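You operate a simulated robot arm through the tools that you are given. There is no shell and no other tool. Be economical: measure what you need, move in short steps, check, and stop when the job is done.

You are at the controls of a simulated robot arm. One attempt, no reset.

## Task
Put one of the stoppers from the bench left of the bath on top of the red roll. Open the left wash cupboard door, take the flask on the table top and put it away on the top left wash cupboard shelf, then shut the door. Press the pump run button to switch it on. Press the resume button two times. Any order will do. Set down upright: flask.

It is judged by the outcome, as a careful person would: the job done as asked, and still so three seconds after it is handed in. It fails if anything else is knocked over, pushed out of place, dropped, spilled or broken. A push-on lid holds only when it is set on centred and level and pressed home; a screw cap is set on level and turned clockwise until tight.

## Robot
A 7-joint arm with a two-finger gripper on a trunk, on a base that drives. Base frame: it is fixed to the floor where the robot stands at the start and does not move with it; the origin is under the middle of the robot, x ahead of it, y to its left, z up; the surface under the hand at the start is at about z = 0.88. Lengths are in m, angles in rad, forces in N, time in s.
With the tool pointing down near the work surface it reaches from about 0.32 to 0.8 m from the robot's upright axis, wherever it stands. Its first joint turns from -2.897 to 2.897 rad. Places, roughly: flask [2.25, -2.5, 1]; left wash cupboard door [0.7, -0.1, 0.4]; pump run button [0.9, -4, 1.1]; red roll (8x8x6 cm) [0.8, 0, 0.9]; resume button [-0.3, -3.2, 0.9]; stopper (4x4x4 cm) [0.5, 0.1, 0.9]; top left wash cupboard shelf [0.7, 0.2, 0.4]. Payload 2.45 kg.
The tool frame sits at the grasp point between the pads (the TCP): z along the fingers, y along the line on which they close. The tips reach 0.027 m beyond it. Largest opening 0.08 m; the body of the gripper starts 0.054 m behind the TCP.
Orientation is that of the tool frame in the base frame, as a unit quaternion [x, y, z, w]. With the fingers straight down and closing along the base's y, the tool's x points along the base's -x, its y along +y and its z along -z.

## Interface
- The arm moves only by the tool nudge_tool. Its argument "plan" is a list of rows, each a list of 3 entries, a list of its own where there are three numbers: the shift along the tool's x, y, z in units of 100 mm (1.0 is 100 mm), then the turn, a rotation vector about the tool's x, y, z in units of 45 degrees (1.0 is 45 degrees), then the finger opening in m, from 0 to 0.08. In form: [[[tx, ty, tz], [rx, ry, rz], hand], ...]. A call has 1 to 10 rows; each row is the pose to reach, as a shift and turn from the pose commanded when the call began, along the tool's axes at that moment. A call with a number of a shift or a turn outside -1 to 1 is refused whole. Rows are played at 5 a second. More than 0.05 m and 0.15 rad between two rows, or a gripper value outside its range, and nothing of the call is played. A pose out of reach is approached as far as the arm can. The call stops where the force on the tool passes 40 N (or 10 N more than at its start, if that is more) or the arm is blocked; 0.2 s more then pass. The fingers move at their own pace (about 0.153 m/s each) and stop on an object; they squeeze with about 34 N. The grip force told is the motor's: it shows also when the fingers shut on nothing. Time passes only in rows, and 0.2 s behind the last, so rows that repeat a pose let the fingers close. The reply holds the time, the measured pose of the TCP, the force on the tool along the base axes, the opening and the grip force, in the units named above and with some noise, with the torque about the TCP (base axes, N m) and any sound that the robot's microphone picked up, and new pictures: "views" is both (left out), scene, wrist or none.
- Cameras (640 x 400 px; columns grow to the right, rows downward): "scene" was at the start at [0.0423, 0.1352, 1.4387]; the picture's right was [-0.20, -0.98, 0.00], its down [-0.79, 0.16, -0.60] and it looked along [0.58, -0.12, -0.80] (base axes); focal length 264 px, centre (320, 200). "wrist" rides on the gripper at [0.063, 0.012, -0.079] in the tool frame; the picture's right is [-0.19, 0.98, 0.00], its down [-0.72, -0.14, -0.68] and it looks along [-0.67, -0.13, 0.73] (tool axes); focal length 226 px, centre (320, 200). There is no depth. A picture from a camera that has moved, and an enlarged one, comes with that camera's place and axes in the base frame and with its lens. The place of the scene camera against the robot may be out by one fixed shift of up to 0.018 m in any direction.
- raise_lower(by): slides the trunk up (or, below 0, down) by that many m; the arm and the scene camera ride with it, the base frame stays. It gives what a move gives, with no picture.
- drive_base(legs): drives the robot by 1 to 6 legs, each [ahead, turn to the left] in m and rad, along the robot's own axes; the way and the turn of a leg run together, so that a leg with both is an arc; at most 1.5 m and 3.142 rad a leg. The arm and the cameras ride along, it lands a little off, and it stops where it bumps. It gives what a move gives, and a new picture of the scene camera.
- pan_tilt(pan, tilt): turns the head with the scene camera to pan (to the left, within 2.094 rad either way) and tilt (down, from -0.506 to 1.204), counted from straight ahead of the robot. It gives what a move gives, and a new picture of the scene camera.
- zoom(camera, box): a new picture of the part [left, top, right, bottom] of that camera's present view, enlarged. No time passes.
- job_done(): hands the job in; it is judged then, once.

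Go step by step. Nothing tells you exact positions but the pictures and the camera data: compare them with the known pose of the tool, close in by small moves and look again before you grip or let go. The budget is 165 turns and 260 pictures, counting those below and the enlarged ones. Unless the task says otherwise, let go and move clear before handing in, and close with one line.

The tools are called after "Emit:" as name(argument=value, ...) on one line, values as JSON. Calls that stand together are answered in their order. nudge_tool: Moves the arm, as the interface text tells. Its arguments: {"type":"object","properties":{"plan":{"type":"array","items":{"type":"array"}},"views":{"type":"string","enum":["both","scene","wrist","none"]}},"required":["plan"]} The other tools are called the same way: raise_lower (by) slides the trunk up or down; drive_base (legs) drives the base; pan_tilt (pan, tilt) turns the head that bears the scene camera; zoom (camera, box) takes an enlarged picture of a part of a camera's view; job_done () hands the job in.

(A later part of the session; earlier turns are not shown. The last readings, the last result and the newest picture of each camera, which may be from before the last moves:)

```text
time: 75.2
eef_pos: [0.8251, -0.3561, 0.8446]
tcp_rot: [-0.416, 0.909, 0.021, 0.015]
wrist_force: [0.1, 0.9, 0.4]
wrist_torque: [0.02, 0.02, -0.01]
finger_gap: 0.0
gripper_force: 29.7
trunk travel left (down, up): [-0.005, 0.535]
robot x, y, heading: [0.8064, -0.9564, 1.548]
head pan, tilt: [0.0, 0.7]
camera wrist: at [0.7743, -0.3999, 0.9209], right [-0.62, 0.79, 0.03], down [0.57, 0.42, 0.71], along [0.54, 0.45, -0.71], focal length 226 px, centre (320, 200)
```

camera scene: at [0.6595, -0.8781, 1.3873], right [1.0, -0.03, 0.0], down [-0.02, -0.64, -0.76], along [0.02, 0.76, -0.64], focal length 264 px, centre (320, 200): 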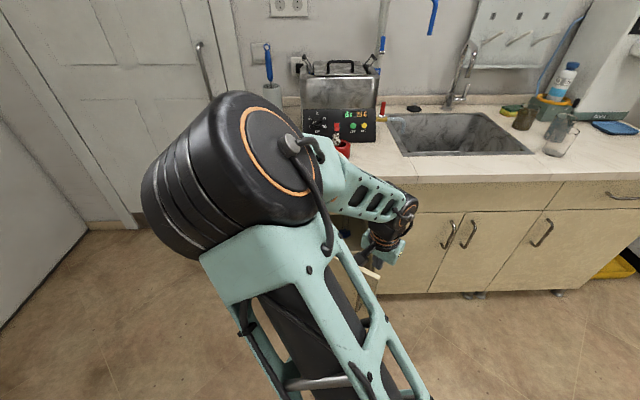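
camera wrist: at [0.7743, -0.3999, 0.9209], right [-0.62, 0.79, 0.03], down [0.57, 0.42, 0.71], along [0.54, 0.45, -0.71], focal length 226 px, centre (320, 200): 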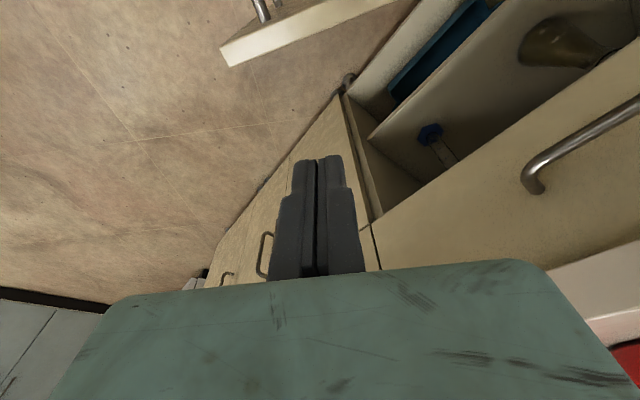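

Emit:
nudge_tool(plan=[[[0, 0, 0.45], [0, 0, 0], 0.0], [[0, 0, 0.9], [0, 0.0, 0], 0.0], [[0, 0, 1.0], [0, 0, 0], 0.0]], views="none")

Emit:
nudge_tool(plan=[[[0, 0, 0.4], [0, 0, 0], 0.0], [[0, 0, 0.8], [0, 0.0, 0], 0.0], [[0, 0, 0.8], [0, 0, 0], 0.0]], views="both")

```text
time: 76.0
eef_pos: [0.8244, -0.3503, 0.745]
tcp_rot: [-0.416, 0.909, 0.02, 0.014]
wrist_force: [-0.3, -0.4, -1.2]
wrist_torque: [0.0, 0.0, 0.02]
finger_gap: 0.0
gripper_force: 29.8
trunk travel left (down, up): [-0.005, 0.535]
robot x, y, heading: [0.808, -0.9534, 1.541]
head pan, tilt: [0.0, 0.7]
```

```text
time: 76.8
eef_pos: [0.8283, -0.3477, 0.6642]
tcp_rot: [-0.418, 0.908, 0.021, 0.014]
wrist_force: [-0.4, 0.2, 0.2]
wrist_torque: [0.01, 0.01, -0.03]
finger_gap: 0.0001
gripper_force: 30.4
trunk travel left (down, up): [-0.005, 0.535]
robot x, y, heading: [0.8093, -0.9578, 1.537]
head pan, tilt: [0.0, 0.7]
camera scene: at [0.6593, -0.8778, 1.3873], right [1.0, -0.03, 0.0], down [-0.02, -0.64, -0.76], along [0.02, 0.76, -0.64], focal length 264 px, centre (320, 200)
camera wrist: at [0.7763, -0.3918, 0.7423], right [-0.62, 0.79, 0.03], down [0.57, 0.42, 0.71], along [0.54, 0.46, -0.71], focal length 226 px, centre (320, 200)
```

scene: 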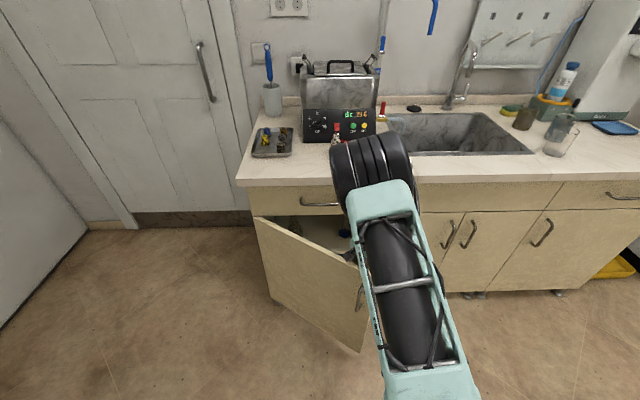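
wrist: 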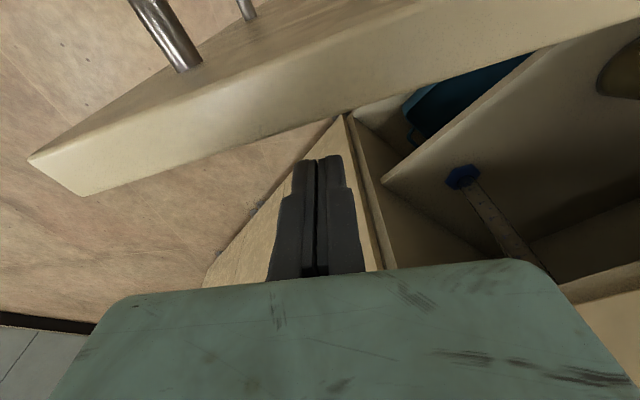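

Emit:
nudge_tool(plan=[[[0.257, -0.05, 0], [0, 0, 0], 0.0], [[0.524, -0.09, 0], [0, 0.0, 0], 0.0], [[0.75, -0.1, 0], [0, 0, 0], 0.0], [[0.97, -0.11, 0], [0, 0, 0], 0.0]], views="none")

Emit:
nudge_tool(plan=[[[0.25, -0.01, 0], [0, 0, 0], 0.0], [[0.5, -0.01, 0], [0, 0.0, 0], 0.0], [[0.75, 0.03, 0], [0, 0, 0], 0.0], [[0.97, 0.08, 0], [0, 0, 0], 0.0]], views="both")

```text
time: 77.8
eef_pos: [0.7715, -0.429, 0.6613]
tcp_rot: [-0.417, 0.909, 0.021, 0.015]
wrist_force: [-0.6, -0.2, -0.4]
wrist_torque: [0.03, 0.01, 0.0]
finger_gap: 0.0
gripper_force: 29.8
trunk travel left (down, up): [-0.005, 0.535]
robot x, y, heading: [0.8029, -0.9582, 1.544]
head pan, tilt: [0.0, 0.7]
```

```text
time: 78.8
eef_pos: [0.7017, -0.4975, 0.6569]
tcp_rot: [-0.416, 0.909, 0.02, 0.014]
wrist_force: [1.2, 0.4, -1.1]
wrist_torque: [-0.01, 0.01, 0.0]
finger_gap: 0.0
gripper_force: 29.6
trunk travel left (down, up): [-0.005, 0.535]
robot x, y, heading: [0.8109, -0.9596, 1.542]
head pan, tilt: [0.0, 0.7]
camera scene: at [0.6594, -0.8782, 1.3873], right [1.0, -0.03, 0.0], down [-0.02, -0.64, -0.76], along [0.02, 0.76, -0.64], focal length 264 px, centre (320, 200)
camera wrist: at [0.6512, -0.5416, 0.7331], right [-0.62, 0.79, 0.03], down [0.57, 0.42, 0.71], along [0.54, 0.46, -0.71], focal length 226 px, centre (320, 200)
```

scene: 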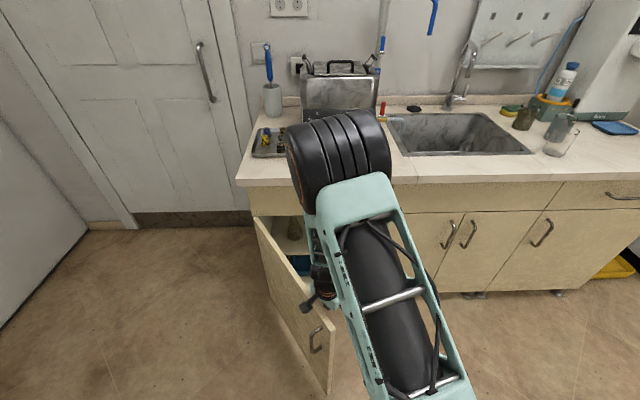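
wrist: 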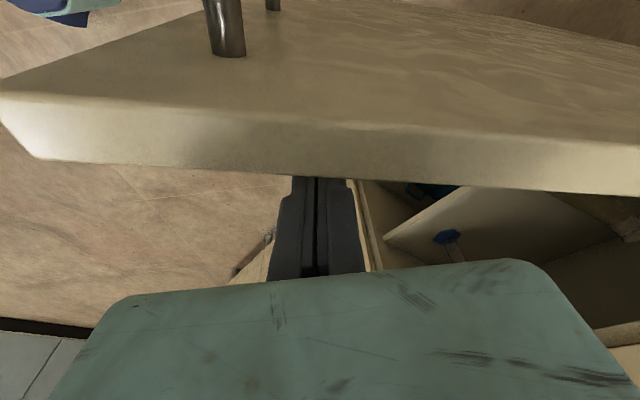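

Emit:
nudge_tool(plan=[[[0.28, 0.08, -0.05], [0, 0, 0], 0.0], [[0.555, 0.157, -0.1], [0, 0.0, 0], 0.0], [[0.8, 0.25, -0.1], [0, 0, 0], 0.0], [[0.97, 0.33, -0.1], [0, 0, 0], 0.0]], views="none")

Emit:
nudge_tool(plan=[[[0.25, 0.14, 0], [0, 0, 0], 0.0], [[0.5, 0.29, 0], [0, 0.0, 0], 0.0], [[0.75, 0.45, 0], [0, 0, 0], 0.0], [[0.944, 0.6, 0], [0, 0, 0], 0.0]], views="both")

```text
time: 79.8
eef_pos: [0.615, -0.5496, 0.6621]
tcp_rot: [-0.416, 0.909, 0.021, 0.015]
wrist_force: [-0.3, 0.0, 0.3]
wrist_torque: [0.0, -0.03, -0.01]
finger_gap: 0.0
gripper_force: 30.1
trunk travel left (down, up): [-0.005, 0.535]
robot x, y, heading: [0.8028, -0.9585, 1.544]
head pan, tilt: [0.0, 0.7]
```

```text
time: 80.8
eef_pos: [0.505, -0.5843, 0.6611]
tcp_rot: [-0.417, 0.909, 0.021, 0.015]
wrist_force: [0.3, 0.5, 0.0]
wrist_torque: [0.04, 0.04, 0.0]
finger_gap: 0.0002
gripper_force: 30.3
trunk travel left (down, up): [-0.005, 0.535]
robot x, y, heading: [0.8086, -0.9598, 1.541]
head pan, tilt: [0.0, 0.7]
camera scene: at [0.6593, -0.8782, 1.3873], right [1.0, -0.03, 0.0], down [-0.02, -0.64, -0.76], along [0.02, 0.76, -0.64], focal length 264 px, centre (320, 200)
camera wrist: at [0.4545, -0.628, 0.7375], right [-0.62, 0.79, 0.03], down [0.57, 0.42, 0.71], along [0.54, 0.46, -0.71], focal length 226 px, centre (320, 200)
```

scene: 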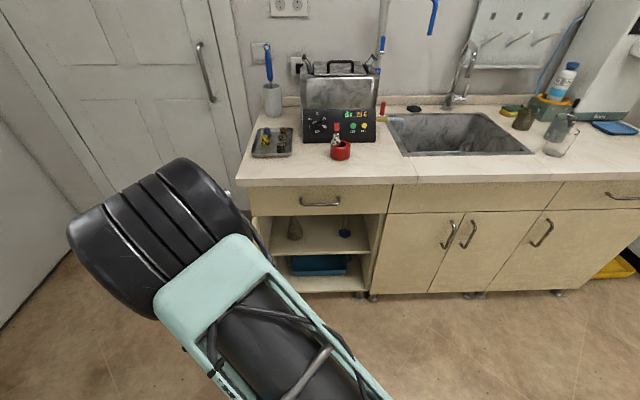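
wrist: 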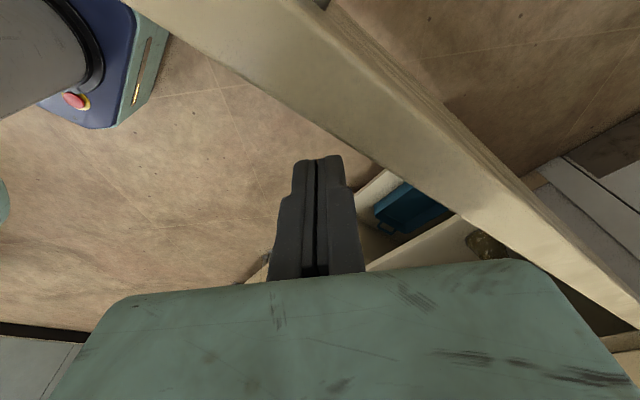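

Emit:
nudge_tool(plan=[[[0.22, 0.2, 0], [0, 0, 0], 0.0], [[0.44, 0.45, 0], [0, 0.0, 0], 0.0], [[0.66, 0.7, 0], [0, 0, 0], 0.0], [[0.66, 0.7, 0], [0, 0, 0], 0.0]], views="none")

Emit:
nudge_tool(plan=[[[-0.2, -0.3, 0], [0, 0, 0], 0.0], [[-0.4, -0.6, 0], [0, 0.0, 0], 0.0], [[-0.4, -0.9, -0.4], [0, 0, 0], 0.0], [[-0.4, -0.9, -0.8], [0, 0, 0], 0.0], [[-0.4, -0.9, -1.0], [0, 0, 0], 0.0]], views="scene")

```text
time: 81.8
eef_pos: [0.4109, -0.5883, 0.6582]
tcp_rot: [-0.417, 0.909, 0.021, 0.014]
wrist_force: [0.1, -0.2, 1.0]
wrist_torque: [-0.03, 0.0, 0.02]
finger_gap: 0.0
gripper_force: 30.0
trunk travel left (down, up): [-0.005, 0.535]
robot x, y, heading: [0.8076, -0.9568, 1.545]
head pan, tilt: [0.0, 0.7]
```

```text
time: 83.0
eef_pos: [0.5044, -0.6195, 0.7595]
tcp_rot: [-0.417, 0.908, 0.02, 0.015]
wrist_force: [0.3, -0.1, -0.1]
wrist_torque: [0.01, 0.01, 0.01]
finger_gap: 0.0
gripper_force: 29.1
trunk travel left (down, up): [-0.005, 0.535]
robot x, y, heading: [0.8064, -0.956, 1.544]
head pan, tilt: [0.0, 0.7]
camera scene: at [0.6591, -0.8785, 1.3873], right [1.0, -0.03, 0.0], down [-0.02, -0.64, -0.76], along [0.02, 0.76, -0.64], focal length 264 px, centre (320, 200)
```

scene: 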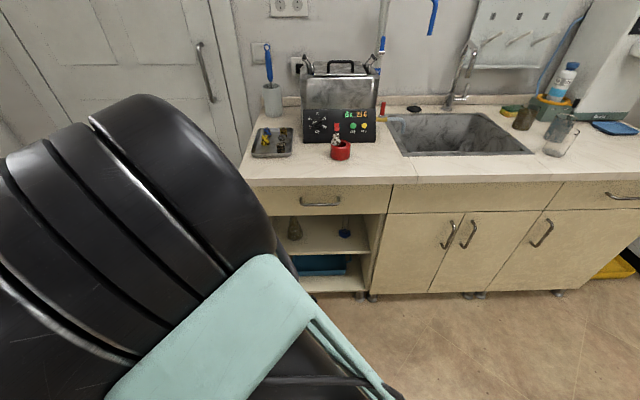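

Emit:
zoom(camera="scene", box=[240, 190, 400, 300])

Emit:
nudge_tool(plan=[[[0, -0.4, -0.3], [0, 0, 0], 0.0], [[0.0, -0.7, -0.7], [0, 0.0, 0], 0.0], [[0.0, -1.0, -1.0], [0, 0, 0], 0.0], [[0.0, -1.0, -1.0], [0, 0, 0], 0.0]], views="none")

```text
3.64 times, centred on (320, 245) of scene
camera zoom: at [0.6591, -0.8785, 1.3873], right [1.0, -0.03, 0.0], down [-0.02, -0.64, -0.76], along [0.02, 0.76, -0.64], focal length 962 px, centre (320, 36)
```

zoom: 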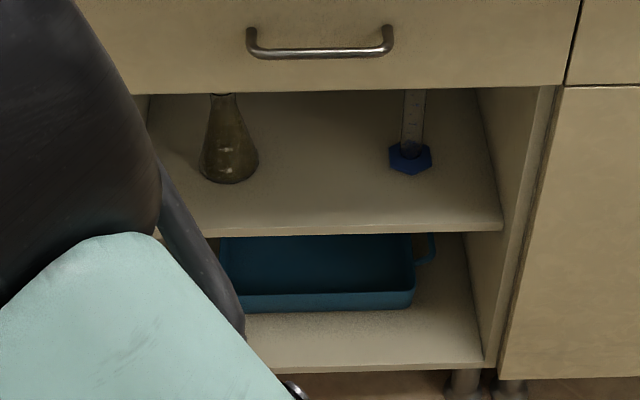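

```text
time: 84.0
eef_pos: [0.6078, -0.6935, 0.8045]
tcp_rot: [-0.406, 0.909, -0.043, 0.086]
wrist_force: [-0.3, 0.4, 0.2]
wrist_torque: [-0.03, -0.03, 0.0]
finger_gap: 0.0001
gripper_force: 30.2
trunk travel left (down, up): [-0.005, 0.535]
robot x, y, heading: [0.8093, -0.9593, 1.54]
head pan, tilt: [0.0, 0.7]
stopped in row 4: the arm was blocked; the commanded pose is now the measured one
```

Emit:
nudge_tool(plan=[[[-0.3, 0, -0.3], [0, 0, 0], 0.0], [[-0.6, 0, -0.6], [0, 0.0, 0], 0.0], [[-0.9, 0, -0.9], [0, 0, 0], 0.0], [[-1, 0, -1.0], [0, 0, 0], 0.0]], views="none")

Emit:
raise_lower(by=0.2)

Emit:
pan_tilt(pan=0.2, tilt=0.9)

```text
time: 85.2
eef_pos: [0.6682, -0.6212, 0.8821]
tcp_rot: [-0.4, 0.904, -0.094, 0.116]
wrist_force: [0.0, 0.4, 0.7]
wrist_torque: [-0.01, 0.01, -0.01]
finger_gap: 0.0001
gripper_force: 29.7
trunk travel left (down, up): [-0.005, 0.535]
robot x, y, heading: [0.806, -0.9576, 1.544]
head pan, tilt: [0.0, 0.7]
stopped in row 4: the arm was blocked; the commanded pose is now the measured one
```

```text
time: 87.3
eef_pos: [0.6671, -0.6209, 1.0832]
tcp_rot: [-0.401, 0.904, -0.092, 0.116]
wrist_force: [0.3, -0.3, -0.4]
wrist_torque: [0.0, -0.02, -0.01]
finger_gap: 0.0
gripper_force: 30.0
trunk travel left (down, up): [-0.205, 0.335]
robot x, y, heading: [0.8083, -0.9608, 1.542]
head pan, tilt: [0.0, 0.7]
```

```text
time: 88.0
eef_pos: [0.6681, -0.6217, 1.0804]
tcp_rot: [-0.4, 0.904, -0.096, 0.118]
wrist_force: [0.1, -0.5, -0.4]
wrist_torque: [0.0, 0.02, -0.04]
finger_gap: 0.0
gripper_force: 29.6
trunk travel left (down, up): [-0.205, 0.335]
robot x, y, heading: [0.8078, -0.9582, 1.541]
head pan, tilt: [0.201, 0.901]
camera scene: at [0.6524, -0.8795, 1.585], right [1.0, 0.05, 0.0], down [0.03, -0.66, -0.75], along [-0.04, 0.75, -0.67], focal length 264 px, centre (320, 200)
```

scene: 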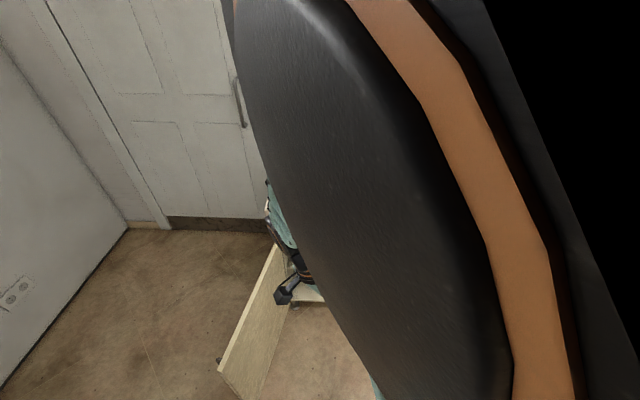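

Emit:
nudge_tool(plan=[[[-0.3, 0.03, 0.03], [0, 0, 0], 0.0], [[-0.6, 0.07, 0.07], [0, 0.0, 0], 0.0], [[-0.98, 0.11, 0.11], [0, 0, 0], 0.0], [[-0.98, 0.11, 0.11], [0, 0, 0], 0.0]], views="none")

Emit:
nudge_tool(plan=[[[-0.3, -0.03, 0.03], [0, 0, 0], 0.0], [[-0.6, -0.07, 0.07], [0, 0.0, 0], 0.0], [[-0.98, -0.11, 0.11], [0, 0, 0], 0.0], [[-0.98, -0.11, 0.11], [0, 0, 0], 0.0]], views="scene")

```text
time: 89.0
eef_pos: [0.7254, -0.5398, 1.0824]
tcp_rot: [-0.401, 0.904, -0.091, 0.115]
wrist_force: [-0.8, -0.3, 0.0]
wrist_torque: [-0.02, 0.01, 0.04]
finger_gap: 0.0
gripper_force: 29.7
trunk travel left (down, up): [-0.205, 0.335]
robot x, y, heading: [0.8078, -0.9584, 1.542]
head pan, tilt: [0.201, 0.901]
```

```text
time: 90.0
eef_pos: [0.802, -0.476, 1.0905]
tcp_rot: [-0.401, 0.904, -0.091, 0.115]
wrist_force: [-0.6, 1.1, -0.3]
wrist_torque: [0.0, 0.0, 0.01]
finger_gap: 0.0002
gripper_force: 29.6
trunk travel left (down, up): [-0.205, 0.335]
robot x, y, heading: [0.809, -0.9561, 1.542]
head pan, tilt: [0.201, 0.901]
camera scene: at [0.6442, -0.8885, 1.5712], right [0.99, 0.17, 0.0], down [0.13, -0.77, -0.62], along [-0.11, 0.61, -0.78], focal length 264 px, centre (320, 200)
```

scene: 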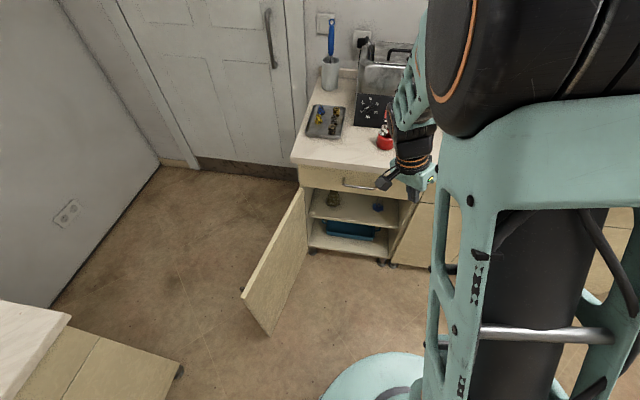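

Emit:
drive_base(legs=[[0, -2.635], [1.2, 0], [0.45, 0], [0, 1.09]])

Emit:
pan_tilt(pan=-0.1, tilt=0.7)

```text
time: 107.5
eef_pos: [1.9906, -2.4352, 1.0912]
tcp_rot: [0.37, 0.917, -0.145, 0.015]
wrist_force: [0.1, -0.6, 0.6]
wrist_torque: [-0.03, -0.04, -0.02]
finger_gap: 0.0
gripper_force: 30.1
trunk travel left (down, up): [-0.205, 0.335]
robot x, y, heading: [1.5074, -2.4257, -0.057]
head pan, tilt: [0.201, 0.901]
camera scene: at [1.5628, -2.2632, 1.5711], right [0.14, -0.99, 0.0], down [-0.78, -0.11, -0.62], along [0.61, 0.09, -0.78], focal length 264 px, centre (320, 200)
```

scene: 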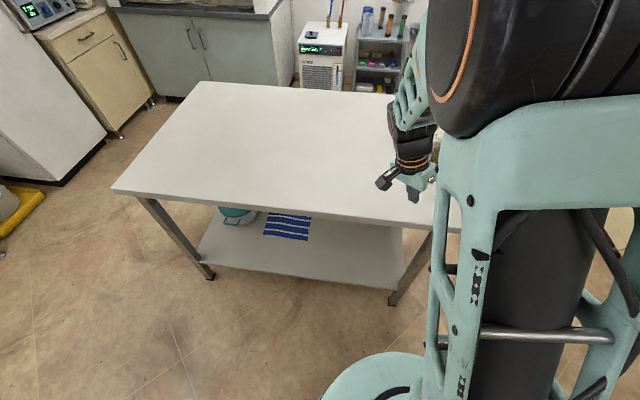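

```text
time: 108.3
eef_pos: [1.9902, -2.4357, 1.0905]
tcp_rot: [0.371, 0.917, -0.146, 0.014]
wrist_force: [0.0, 0.3, 0.7]
wrist_torque: [-0.01, -0.03, 0.0]
finger_gap: 0.0
gripper_force: 30.1
trunk travel left (down, up): [-0.205, 0.335]
robot x, y, heading: [1.5078, -2.4253, -0.058]
head pan, tilt: [-0.099, 0.7]
camera scene: at [1.572, -2.2873, 1.5873], right [-0.16, -0.99, 0.0], down [-0.64, 0.1, -0.76], along [0.76, -0.12, -0.64], focal length 264 px, centre (320, 200)
```

scene: 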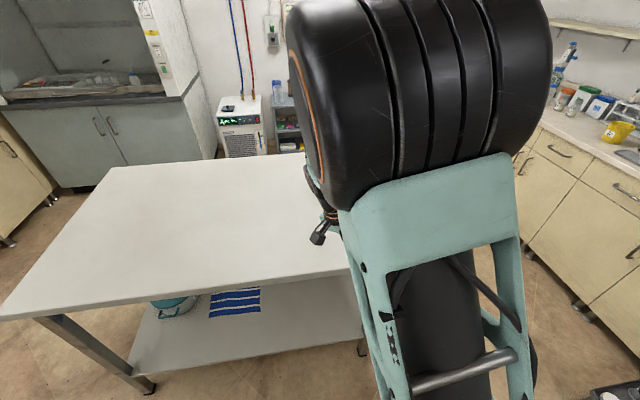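

Emit:
nudge_tool(plan=[[[0, 0, 0], [0, 0, 0], 0.08]], views="wrist")

```text
time: 108.7
eef_pos: [1.991, -2.4354, 1.0912]
tcp_rot: [0.371, 0.917, -0.145, 0.015]
wrist_force: [0.7, 1.7, 0.7]
wrist_torque: [0.0, -0.01, 0.02]
finger_gap: 0.0801
gripper_force: 0.1
trunk travel left (down, up): [-0.205, 0.335]
robot x, y, heading: [1.5112, -2.4242, -0.06]
head pan, tilt: [-0.099, 0.7]
camera wrist: at [1.9609, -2.3617, 1.155], right [0.81, 0.54, -0.23], down [0.48, -0.39, 0.78], along [0.34, -0.74, -0.58], focal length 226 px, centre (320, 200)
```

wrist: 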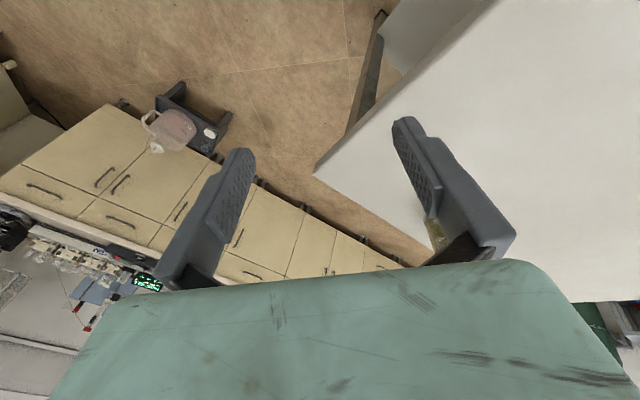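

Emit:
nudge_tool(plan=[[[0, 0, 0], [-0.085, -0.122, -0.068], 0.08], [[0, 0, 0], [-0.17, -0.243, -0.136], 0.08], [[0, 0, 0], [-0.255, -0.365, -0.204], 0.08], [[0, 0, 0], [-0.34, -0.486, -0.272], 0.08], [[0, 0, 0], [-0.425, -0.608, -0.34], 0.08]], views="none")

Emit:
nudge_tool(plan=[[[0, 0, 0], [-0.085, -0.122, -0.068], 0.08], [[0, 0, 0], [-0.17, -0.243, -0.136], 0.08], [[0, 0, 0], [-0.255, -0.365, -0.204], 0.08], [[0, 0, 0], [-0.34, -0.486, -0.272], 0.08], [[0, 0, 0], [-0.425, -0.608, -0.34], 0.08], [[0, 0, 0], [-0.425, -0.608, -0.34], 0.08]], views="both")

```text
time: 109.9
eef_pos: [1.9922, -2.4346, 1.0904]
tcp_rot: [0.194, 0.94, -0.077, 0.271]
wrist_force: [0.7, 0.7, -0.6]
wrist_torque: [0.0, -0.02, 0.01]
finger_gap: 0.0799
gripper_force: 0.0
trunk travel left (down, up): [-0.205, 0.335]
robot x, y, heading: [1.5084, -2.4263, -0.061]
head pan, tilt: [-0.099, 0.7]
```

```text
time: 111.3
eef_pos: [2.0166, -2.4348, 1.0929]
tcp_rot: [-0.001, 0.867, 0.0, 0.499]
wrist_force: [0.3, -0.2, 0.1]
wrist_torque: [0.01, 0.01, 0.02]
finger_gap: 0.08
gripper_force: 0.0
out of reach, approached as far as the arm can: row 4, 5, 6
trunk travel left (down, up): [-0.205, 0.335]
robot x, y, heading: [1.509, -2.4226, -0.059]
head pan, tilt: [-0.099, 0.7]
camera scene: at [1.5722, -2.2873, 1.5873], right [-0.16, -0.99, 0.0], down [-0.64, 0.1, -0.76], along [0.76, -0.12, -0.64], focal length 264 px, centre (320, 200)
camera wrist: at [1.9169, -2.4235, 1.0773], right [0.09, 0.98, 0.17], down [-0.23, -0.14, 0.96], along [0.97, -0.13, 0.21], focal length 226 px, centre (320, 200)
```

scene: 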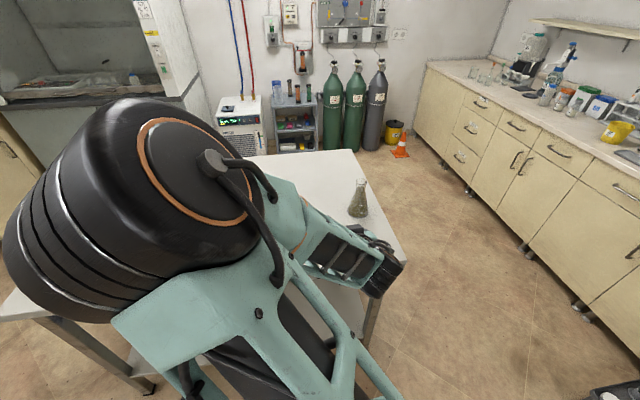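
wrist: 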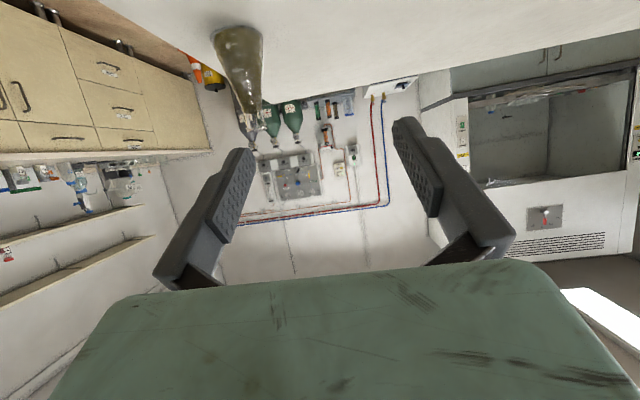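

Emit:
zoom(camera="wrist", box=[190, 10, 310, 160])

Emit:
zoom(camera="scene", box=[320, 160, 400, 230])

```text
2.67 times, centred on (250, 85) of wrist
camera zoom: at [1.9169, -2.4235, 1.0773], right [0.09, 0.98, 0.17], down [-0.23, -0.14, 0.96], along [0.97, -0.13, 0.21], focal length 603 px, centre (507, 507)
```

zoom: 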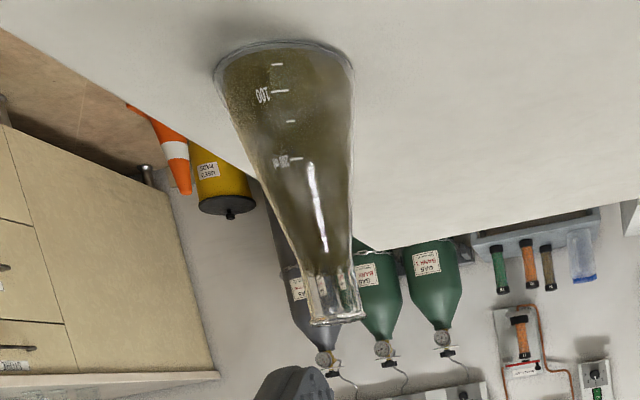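

```text
5.71 times, centred on (360, 195) of scene
camera zoom: at [1.5722, -2.2873, 1.5873], right [-0.16, -0.99, 0.0], down [-0.64, 0.1, -0.76], along [0.76, -0.12, -0.64], focal length 1511 px, centre (91, 229)
```

zoom: 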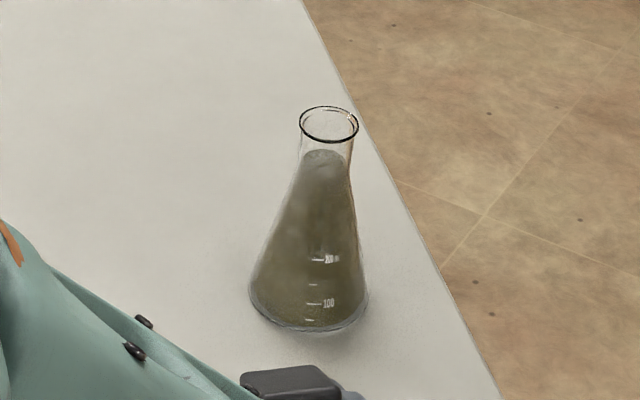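

Emit:
nudge_tool(plan=[[[-0.15, -0.25, 0.26], [0, 0, 0], 0.08], [[-0.3, -0.5, 0.52], [0, 0, 0], 0.08], [[-0.4, -0.75, 0.7], [0, 0, 0], 0.08], [[-0.5, -1.0, 0.866], [0, 0, 0], 0.08], [[-0.5, -1.0, 0.866], [0, 0, 0], 0.08]], views="both")

```text
time: 112.5
eef_pos: [2.1169, -2.5337, 1.0901]
tcp_rot: [0.0, 0.867, 0.0, 0.499]
wrist_force: [-0.5, -0.3, 0.5]
wrist_torque: [0.02, -0.02, 0.03]
finger_gap: 0.08
gripper_force: 0.0
trunk travel left (down, up): [-0.205, 0.335]
robot x, y, heading: [1.5099, -2.4291, -0.06]
head pan, tilt: [-0.099, 0.7]
camera scene: at [1.5722, -2.2877, 1.5873], right [-0.16, -0.99, 0.0], down [-0.64, 0.1, -0.76], along [0.76, -0.12, -0.64], focal length 264 px, centre (320, 200)
camera wrist: at [2.0175, -2.5228, 1.0756], right [0.09, 0.98, 0.17], down [-0.23, -0.14, 0.96], along [0.97, -0.13, 0.21], focal length 226 px, centre (320, 200)
```

scene: 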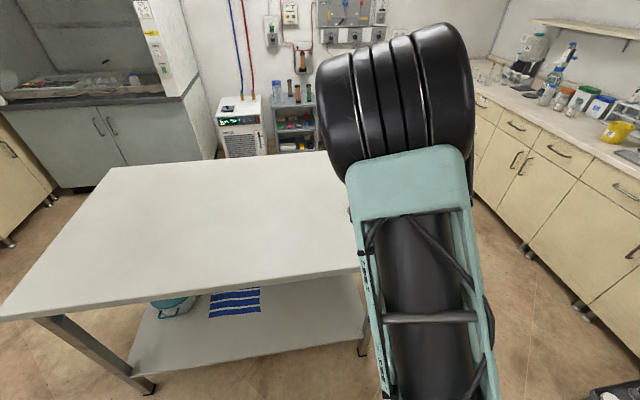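
wrist: 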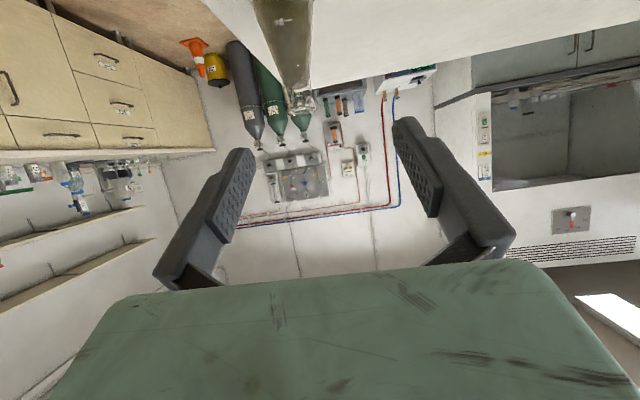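

Emit:
nudge_tool(plan=[[[0.18, -0.1, 0.26], [0, 0, 0], 0.08], [[0.36, -0.2, 0.52], [0, 0, 0], 0.08], [[0.545, -0.3, 0.776], [0, 0, 0], 0.08], [[0.545, -0.3, 0.776], [0, 0, 0], 0.08]], views="wrist")

```text
time: 113.5
eef_pos: [2.1557, -2.5674, 1.0054]
tcp_rot: [0.0, 0.866, 0.001, 0.499]
wrist_force: [0.1, -0.3, 0.8]
wrist_torque: [-0.04, -0.04, -0.03]
finger_gap: 0.0802
gripper_force: 0.0
trunk travel left (down, up): [-0.205, 0.335]
robot x, y, heading: [1.5098, -2.4286, -0.061]
head pan, tilt: [-0.099, 0.7]
camera wrist: at [2.0559, -2.555, 0.9901], right [0.1, 0.98, 0.17], down [-0.23, -0.14, 0.96], along [0.97, -0.13, 0.21], focal length 226 px, centre (320, 200)
```

wrist: 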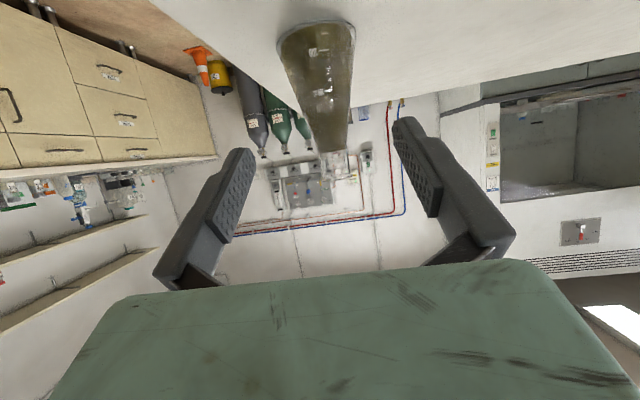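

Emit:
nudge_tool(plan=[[[-0.2, 0, 0.34], [0, 0, 0], 0.08], [[-0.42, 0, 0.685], [0, 0, 0], 0.08], [[-0.42, 0, 0.685], [0, 0, 0], 0.08]], views="wrist")

```text
time: 114.3
eef_pos: [2.2358, -2.5661, 1.0056]
tcp_rot: [-0.001, 0.867, 0.001, 0.499]
wrist_force: [-0.3, 0.7, -0.1]
wrist_torque: [0.02, -0.03, -0.01]
finger_gap: 0.08
gripper_force: 0.0
trunk travel left (down, up): [-0.205, 0.335]
robot x, y, heading: [1.5099, -2.4251, -0.061]
head pan, tilt: [-0.099, 0.7]
camera wrist: at [2.1373, -2.5533, 0.9913], right [0.1, 0.98, 0.17], down [-0.23, -0.14, 0.96], along [0.97, -0.13, 0.21], focal length 226 px, centre (320, 200)
```

wrist: 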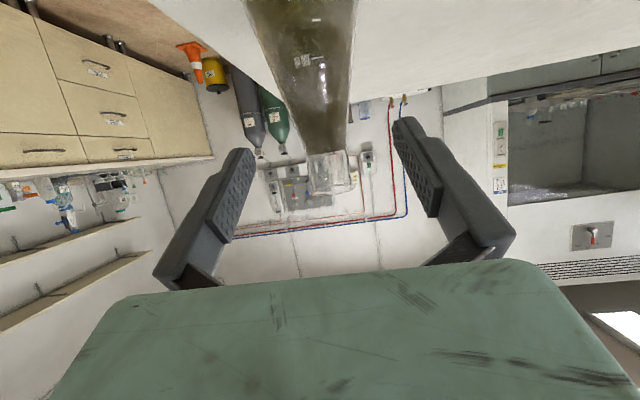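

Emit:
nudge_tool(plan=[[[-0.2, 0, 0.32], [0, 0, 0], 0.08], [[-0.395, 0, 0.64], [0, 0, 0], 0.08], [[-0.395, 0, 0.64], [0, 0, 0], 0.08]], views="wrist")

```text
time: 115.1
eef_pos: [2.3128, -2.5651, 1.0083]
tcp_rot: [-0.002, 0.866, 0.001, 0.5]
wrist_force: [0.4, 0.8, 0.2]
wrist_torque: [0.0, 0.0, -0.02]
finger_gap: 0.0798
gripper_force: 0.0
trunk travel left (down, up): [-0.205, 0.335]
robot x, y, heading: [1.5082, -2.429, -0.058]
head pan, tilt: [-0.099, 0.7]
camera wrist: at [2.2135, -2.553, 0.9932], right [0.1, 0.98, 0.17], down [-0.23, -0.14, 0.96], along [0.97, -0.13, 0.21], focal length 226 px, centre (320, 200)
```

wrist: 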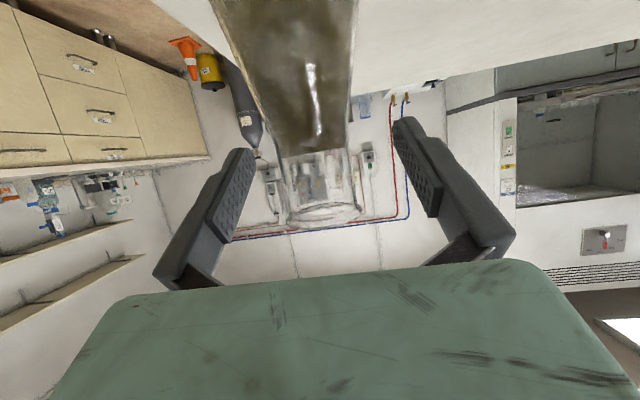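

The neck sits between the pads; closing and lifting slightly.

Emit:
nudge_tool(plan=[[[0, 0, 0], [0, 0, 0], 0.02], [[0, 0, 0], [0, 0, 0], 0.02], [[0, 0, 0], [0, 0, 0], 0.02], [[-0.17, 0, -0.1], [0, 0, 0], 0.02], [[-0.34, 0, -0.2], [0, 0, 0], 0.02], [[-0.34, 0, -0.2], [0, 0, 0], 0.02]], views="wrist")

```text
time: 116.5
eef_pos: [2.3117, -2.5651, 1.0482]
tcp_rot: [-0.001, 0.867, 0.001, 0.499]
wrist_force: [0.1, 0.0, -1.9]
wrist_torque: [0.0, 0.01, 0.0]
finger_gap: 0.0367
gripper_force: 33.4
trunk travel left (down, up): [-0.205, 0.335]
robot x, y, heading: [1.5093, -2.425, -0.064]
head pan, tilt: [-0.099, 0.7]
camera wrist: at [2.2113, -2.5528, 1.0328], right [0.09, 0.98, 0.17], down [-0.23, -0.14, 0.96], along [0.97, -0.13, 0.21], focal length 226 px, centre (320, 200)
```

wrist: 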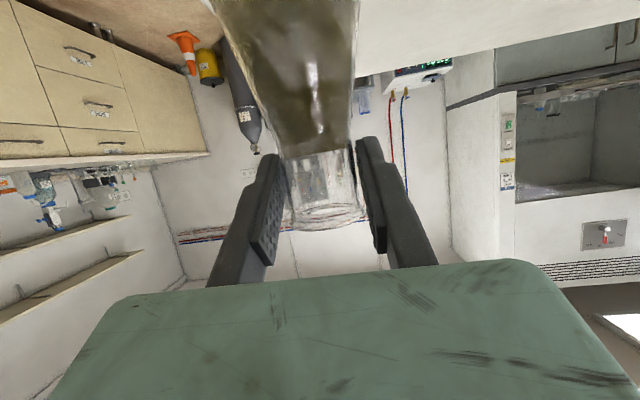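

Emit:
nudge_tool(plan=[[[0.05, 0.1, -0.3], [0, 0, 0], 0.02], [[0.1, 0.2, -0.6], [0, 0, 0], 0.02], [[0.2, 0.3, -0.95], [0, 0, 0], 0.02], [[0.2, 0.3, -0.95], [0, 0, 0], 0.02]], views="none")

Emit:
nudge_tool(plan=[[[0.05, 0.1, -0.3], [0, 0, 0], 0.02], [[0.1, 0.2, -0.5], [0, 0, 0], 0.02], [[0.2, 0.3, -0.7], [0, 0, 0], 0.02], [[0.2, 0.3, -0.7], [0, 0, 0], 0.02]], views="wrist")

```text
time: 117.5
eef_pos: [2.2185, -2.535, 1.0787]
tcp_rot: [-0.001, 0.867, 0.0, 0.499]
wrist_force: [0.2, -0.1, -0.9]
wrist_torque: [0.02, 0.02, 0.02]
finger_gap: 0.0366
gripper_force: 34.4
trunk travel left (down, up): [-0.205, 0.335]
robot x, y, heading: [1.5122, -2.427, -0.06]
head pan, tilt: [-0.099, 0.7]
```

```text
time: 118.5
eef_pos: [2.1481, -2.5046, 1.0974]
tcp_rot: [-0.001, 0.866, 0.001, 0.499]
wrist_force: [-0.5, 0.2, -0.7]
wrist_torque: [0.02, 0.02, 0.02]
finger_gap: 0.0366
gripper_force: 34.0
trunk travel left (down, up): [-0.205, 0.335]
robot x, y, heading: [1.508, -2.425, -0.061]
head pan, tilt: [-0.099, 0.7]
camera wrist: at [2.0507, -2.4931, 1.0818], right [0.1, 0.98, 0.17], down [-0.23, -0.14, 0.96], along [0.97, -0.13, 0.21], focal length 226 px, centre (320, 200)
```

wrist: 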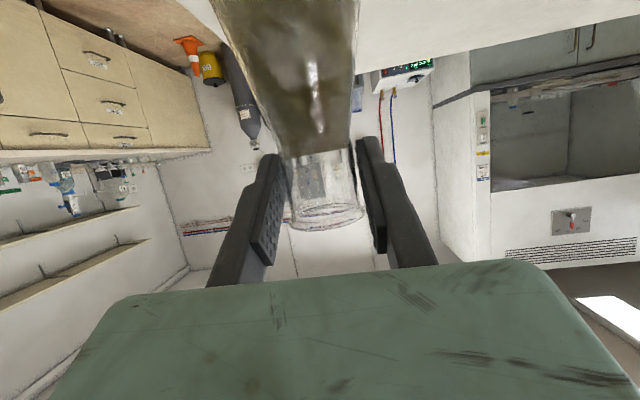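

Emit:
drive_base(legs=[[0, 2.245], [1.437, 0], [0, -0.61]])

Emit:
pan_tilt(pan=0.1, tilt=0.7)

```text
time: 132.9
eef_pos: [0.6912, -0.6075, 1.0978]
tcp_rot: [0.638, -0.586, -0.368, -0.338]
wrist_force: [-0.2, -0.2, -0.6]
wrist_torque: [-0.02, -0.02, -0.02]
finger_gap: 0.0368
gripper_force: 33.9
trunk travel left (down, up): [-0.205, 0.335]
robot x, y, heading: [0.6657, -1.255, 1.593]
head pan, tilt: [-0.099, 0.7]
camera scene: at [0.5211, -1.1814, 1.5873], right [1.0, -0.08, 0.0], down [-0.05, -0.64, -0.76], along [0.06, 0.76, -0.64], focal length 264 px, centre (320, 200)
```

scene: 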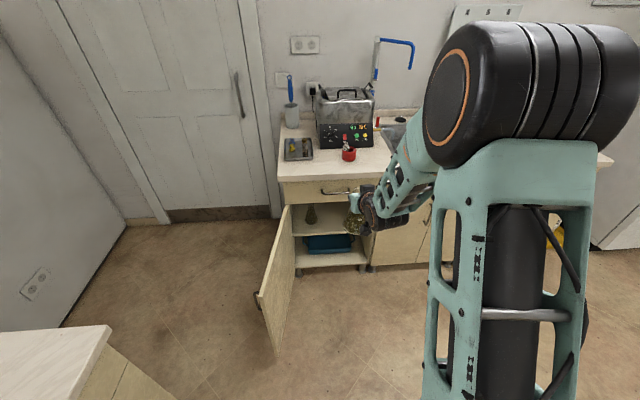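

```text
time: 133.6
eef_pos: [0.691, -0.6084, 1.0974]
tcp_rot: [0.638, -0.586, -0.368, -0.338]
wrist_force: [0.3, 0.0, -0.4]
wrist_torque: [-0.05, -0.03, 0.0]
finger_gap: 0.0364
gripper_force: 34.4
trunk travel left (down, up): [-0.205, 0.335]
robot x, y, heading: [0.6644, -1.2562, 1.594]
head pan, tilt: [0.099, 0.7]
camera scene: at [0.5042, -1.1818, 1.5873], right [0.99, 0.12, 0.0], down [0.08, -0.64, -0.76], along [-0.09, 0.76, -0.64], focal length 264 px, centre (320, 200)
```

scene: 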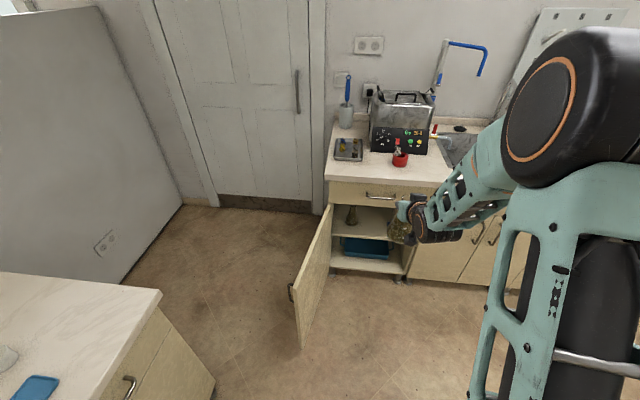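

Emit:
raise_lower(by=-0.2)

Emit:
nudge_tool(plan=[[[0.25, 0, 0.145], [0.03, 0, 0.03], 0.02], [[0.5, 0, 0.29], [0.06, 0, 0.04], 0.02], [[0.75, 0, 0.43], [0.09, 0, 0.05], 0.02], [[1.0, 0, 0.577], [0.094, 0, 0.054], 0.02], [[1.0, 0, 0.577], [0.094, 0, 0.054], 0.02]], views="both")

```text
time: 135.8
eef_pos: [0.6908, -0.6089, 0.8979]
tcp_rot: [0.638, -0.587, -0.367, -0.338]
wrist_force: [-0.8, 0.0, -1.1]
wrist_torque: [-0.01, 0.01, 0.01]
finger_gap: 0.0365
gripper_force: 34.4
trunk travel left (down, up): [-0.005, 0.535]
robot x, y, heading: [0.6693, -1.2523, 1.595]
head pan, tilt: [0.099, 0.7]
```

```text
time: 137.0
eef_pos: [0.6924, -0.6087, 0.7804]
tcp_rot: [0.613, -0.613, -0.353, -0.352]
wrist_force: [-0.3, -1.1, -2.2]
wrist_torque: [0.03, 0.01, -0.03]
finger_gap: 0.0366
gripper_force: 34.0
trunk travel left (down, up): [-0.005, 0.535]
robot x, y, heading: [0.6608, -1.2521, 1.591]
head pan, tilt: [0.099, 0.7]
camera scene: at [0.5042, -1.1815, 1.3873], right [0.99, 0.12, 0.0], down [0.08, -0.64, -0.76], along [-0.09, 0.76, -0.64], focal length 264 px, centre (320, 200)
camera wrist: at [0.6803, -0.709, 0.765], right [-0.98, 0.1, 0.17], down [0.14, -0.23, 0.96], along [0.13, 0.97, 0.21], focal length 226 px, centre (320, 200)
```

scene: 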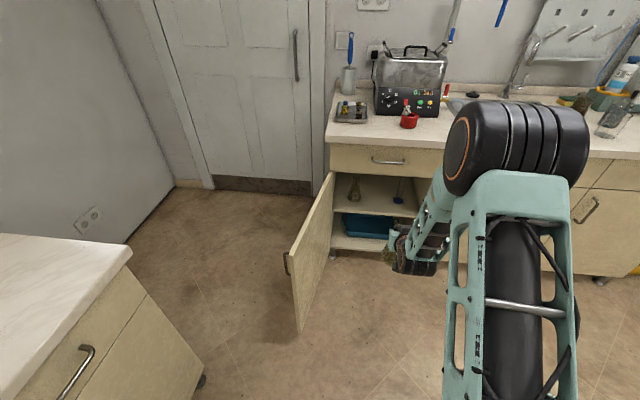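
wrist: 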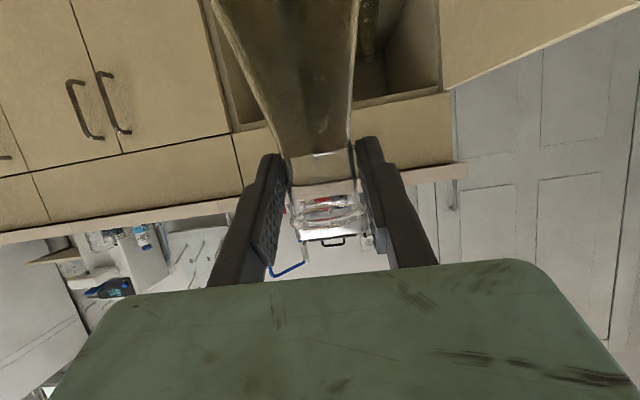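

Emit:
nudge_tool(plan=[[[0.25, 0, 0.145], [0, 0, 0], 0.02], [[0.5, 0, 0.29], [0, 0, 0], 0.02], [[0.75, 0, 0.43], [0, 0, 0], 0.02], [[1.0, 0, 0.577], [0, 0, 0], 0.02]], views="none")

Emit:
nudge_tool(plan=[[[0.25, 0, 0.145], [0, 0, 0], 0.02], [[0.5, 0, 0.29], [0, 0, 0], 0.02], [[0.7, 0, 0.4], [0, 0, 0], 0.02], [[0.7, 0, 0.4], [0, 0, 0], 0.02]], views="both")

```text
time: 138.0
eef_pos: [0.6938, -0.608, 0.6666]
tcp_rot: [0.613, -0.613, -0.353, -0.353]
wrist_force: [0.5, -0.1, -0.7]
wrist_torque: [-0.02, 0.01, 0.03]
finger_gap: 0.0367
gripper_force: 33.3
trunk travel left (down, up): [-0.005, 0.535]
robot x, y, heading: [0.6645, -1.2528, 1.592]
head pan, tilt: [0.099, 0.7]
```

```text
time: 139.0
eef_pos: [0.692, -0.6089, 0.5865]
tcp_rot: [-0.612, 0.613, 0.353, 0.353]
wrist_force: [-0.2, -0.8, -1.6]
wrist_torque: [-0.01, -0.03, 0.03]
finger_gap: 0.0367
gripper_force: 34.2
trunk travel left (down, up): [-0.005, 0.535]
robot x, y, heading: [0.6601, -1.2566, 1.592]
head pan, tilt: [0.099, 0.7]
camera scene: at [0.5042, -1.1816, 1.3873], right [0.99, 0.12, 0.0], down [0.08, -0.64, -0.76], along [-0.09, 0.76, -0.64], focal length 264 px, centre (320, 200)
camera wrist: at [0.6813, -0.7086, 0.5708], right [-0.98, 0.1, 0.17], down [0.14, -0.23, 0.96], along [0.13, 0.97, 0.21], focal length 226 px, centre (320, 200)
```

scene: 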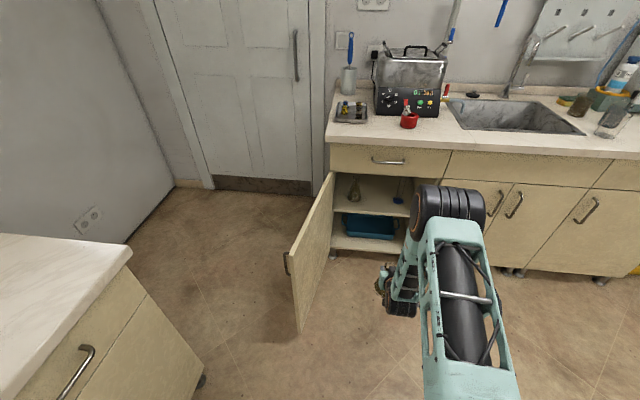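
wrist: 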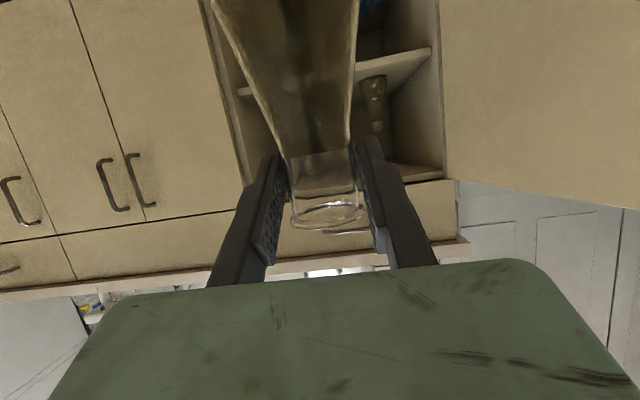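

Emit:
drive_base(legs=[[0.39, 0]])

Emit:
nudge_tool(plan=[[[0, 0, 0], [0, 0, 0], 0.02]], views="wrist")

```text
time: 141.5
eef_pos: [0.6913, -0.2128, 0.5857]
tcp_rot: [-0.61, 0.615, 0.351, 0.354]
wrist_force: [-0.3, 0.2, -1.0]
wrist_torque: [-0.02, 0.02, -0.01]
finger_gap: 0.0365
gripper_force: 33.9
trunk travel left (down, up): [-0.005, 0.535]
robot x, y, heading: [0.6557, -0.8572, 1.581]
head pan, tilt: [0.099, 0.7]
camera scene: at [0.4974, -0.7848, 1.3873], right [0.99, 0.11, 0.0], down [0.07, -0.64, -0.76], along [-0.09, 0.76, -0.64], focal length 264 px, centre (320, 200)
```

scene: 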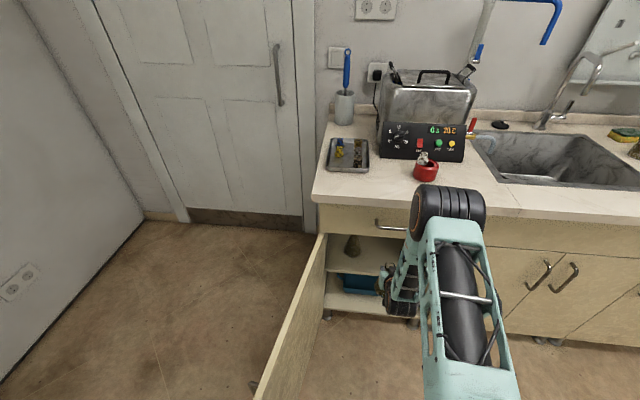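

```text
time: 141.9
eef_pos: [0.6911, -0.2118, 0.5857]
tcp_rot: [-0.61, 0.616, 0.351, 0.354]
wrist_force: [-0.4, -0.1, -0.4]
wrist_torque: [-0.01, 0.04, -0.02]
finger_gap: 0.0362
gripper_force: 34.5
trunk travel left (down, up): [-0.005, 0.535]
robot x, y, heading: [0.6581, -0.8587, 1.584]
head pan, tilt: [0.099, 0.7]
camera wrist: at [0.6783, -0.313, 0.5709], right [-0.98, 0.11, 0.17], down [0.14, -0.23, 0.96], along [0.14, 0.97, 0.21], focal length 226 px, centre (320, 200)
```

wrist: 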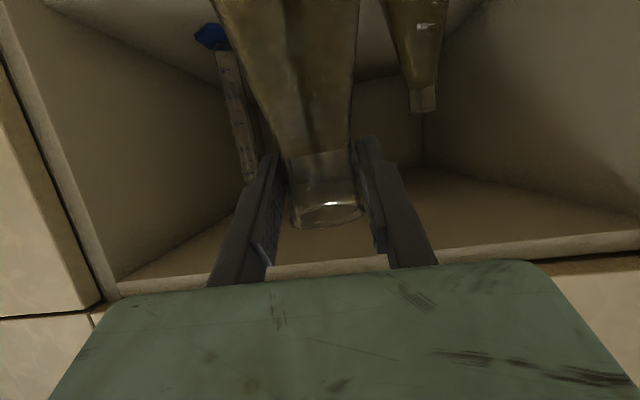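

Emit:
nudge_tool(plan=[[[0.26, 0, 0.15], [0, 0, 0], 0.02], [[0.1, 0, 0.43], [0, 0, 0], 0.02], [[-0.06, 0, 0.7], [0, 0, 0], 0.02], [[-0.215, 0, 0.973], [0, 0, 0], 0.02], [[-0.215, 0, 0.973], [0, 0, 0], 0.02]], views="both")

Emit:
zoom(camera="scene", box=[310, 200, 430, 320])

```text
time: 143.1
eef_pos: [0.6908, -0.117, 0.5579]
tcp_rot: [-0.61, 0.615, 0.351, 0.354]
wrist_force: [-0.6, -0.6, -0.6]
wrist_torque: [-0.02, -0.01, 0.0]
finger_gap: 0.0365
gripper_force: 33.5
trunk travel left (down, up): [-0.005, 0.535]
robot x, y, heading: [0.657, -0.8578, 1.586]
head pan, tilt: [0.099, 0.7]
camera scene: at [0.4974, -0.7845, 1.3873], right [0.99, 0.11, 0.0], down [0.07, -0.64, -0.76], along [-0.09, 0.76, -0.64], focal length 264 px, centre (320, 200)
camera wrist: at [0.6793, -0.2179, 0.5421], right [-0.98, 0.11, 0.17], down [0.14, -0.23, 0.96], along [0.14, 0.97, 0.21], focal length 226 px, centre (320, 200)
```

scene: 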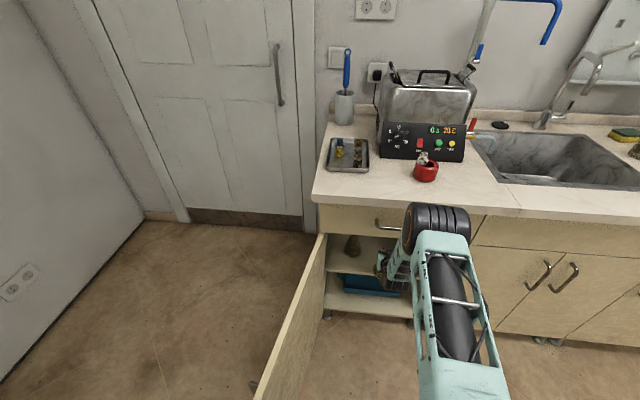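
wrist: 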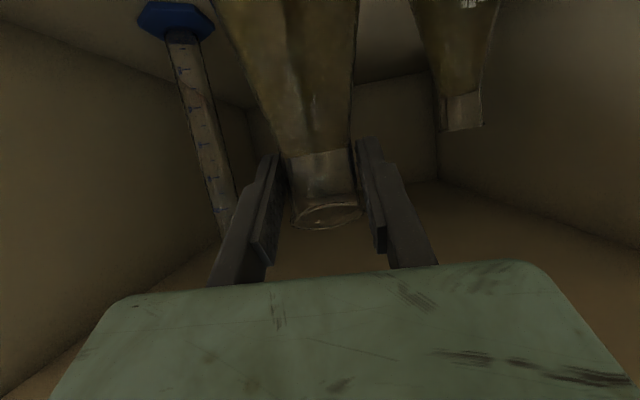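

```text
3.33 times, centred on (370, 260) of scene
camera zoom: at [0.4974, -0.7845, 1.3873], right [0.99, 0.11, 0.0], down [0.07, -0.64, -0.76], along [-0.09, 0.76, -0.64], focal length 882 px, centre (153, 0)
```

zoom: 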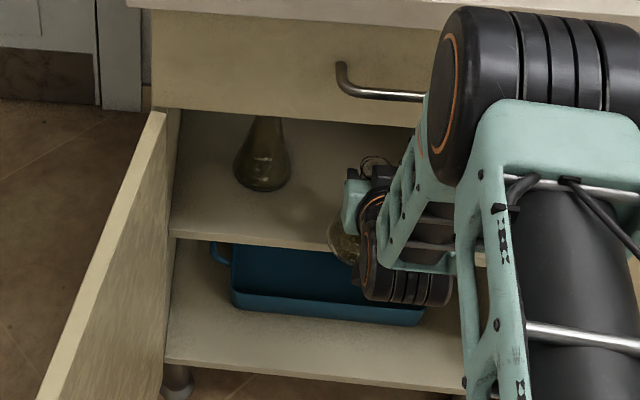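

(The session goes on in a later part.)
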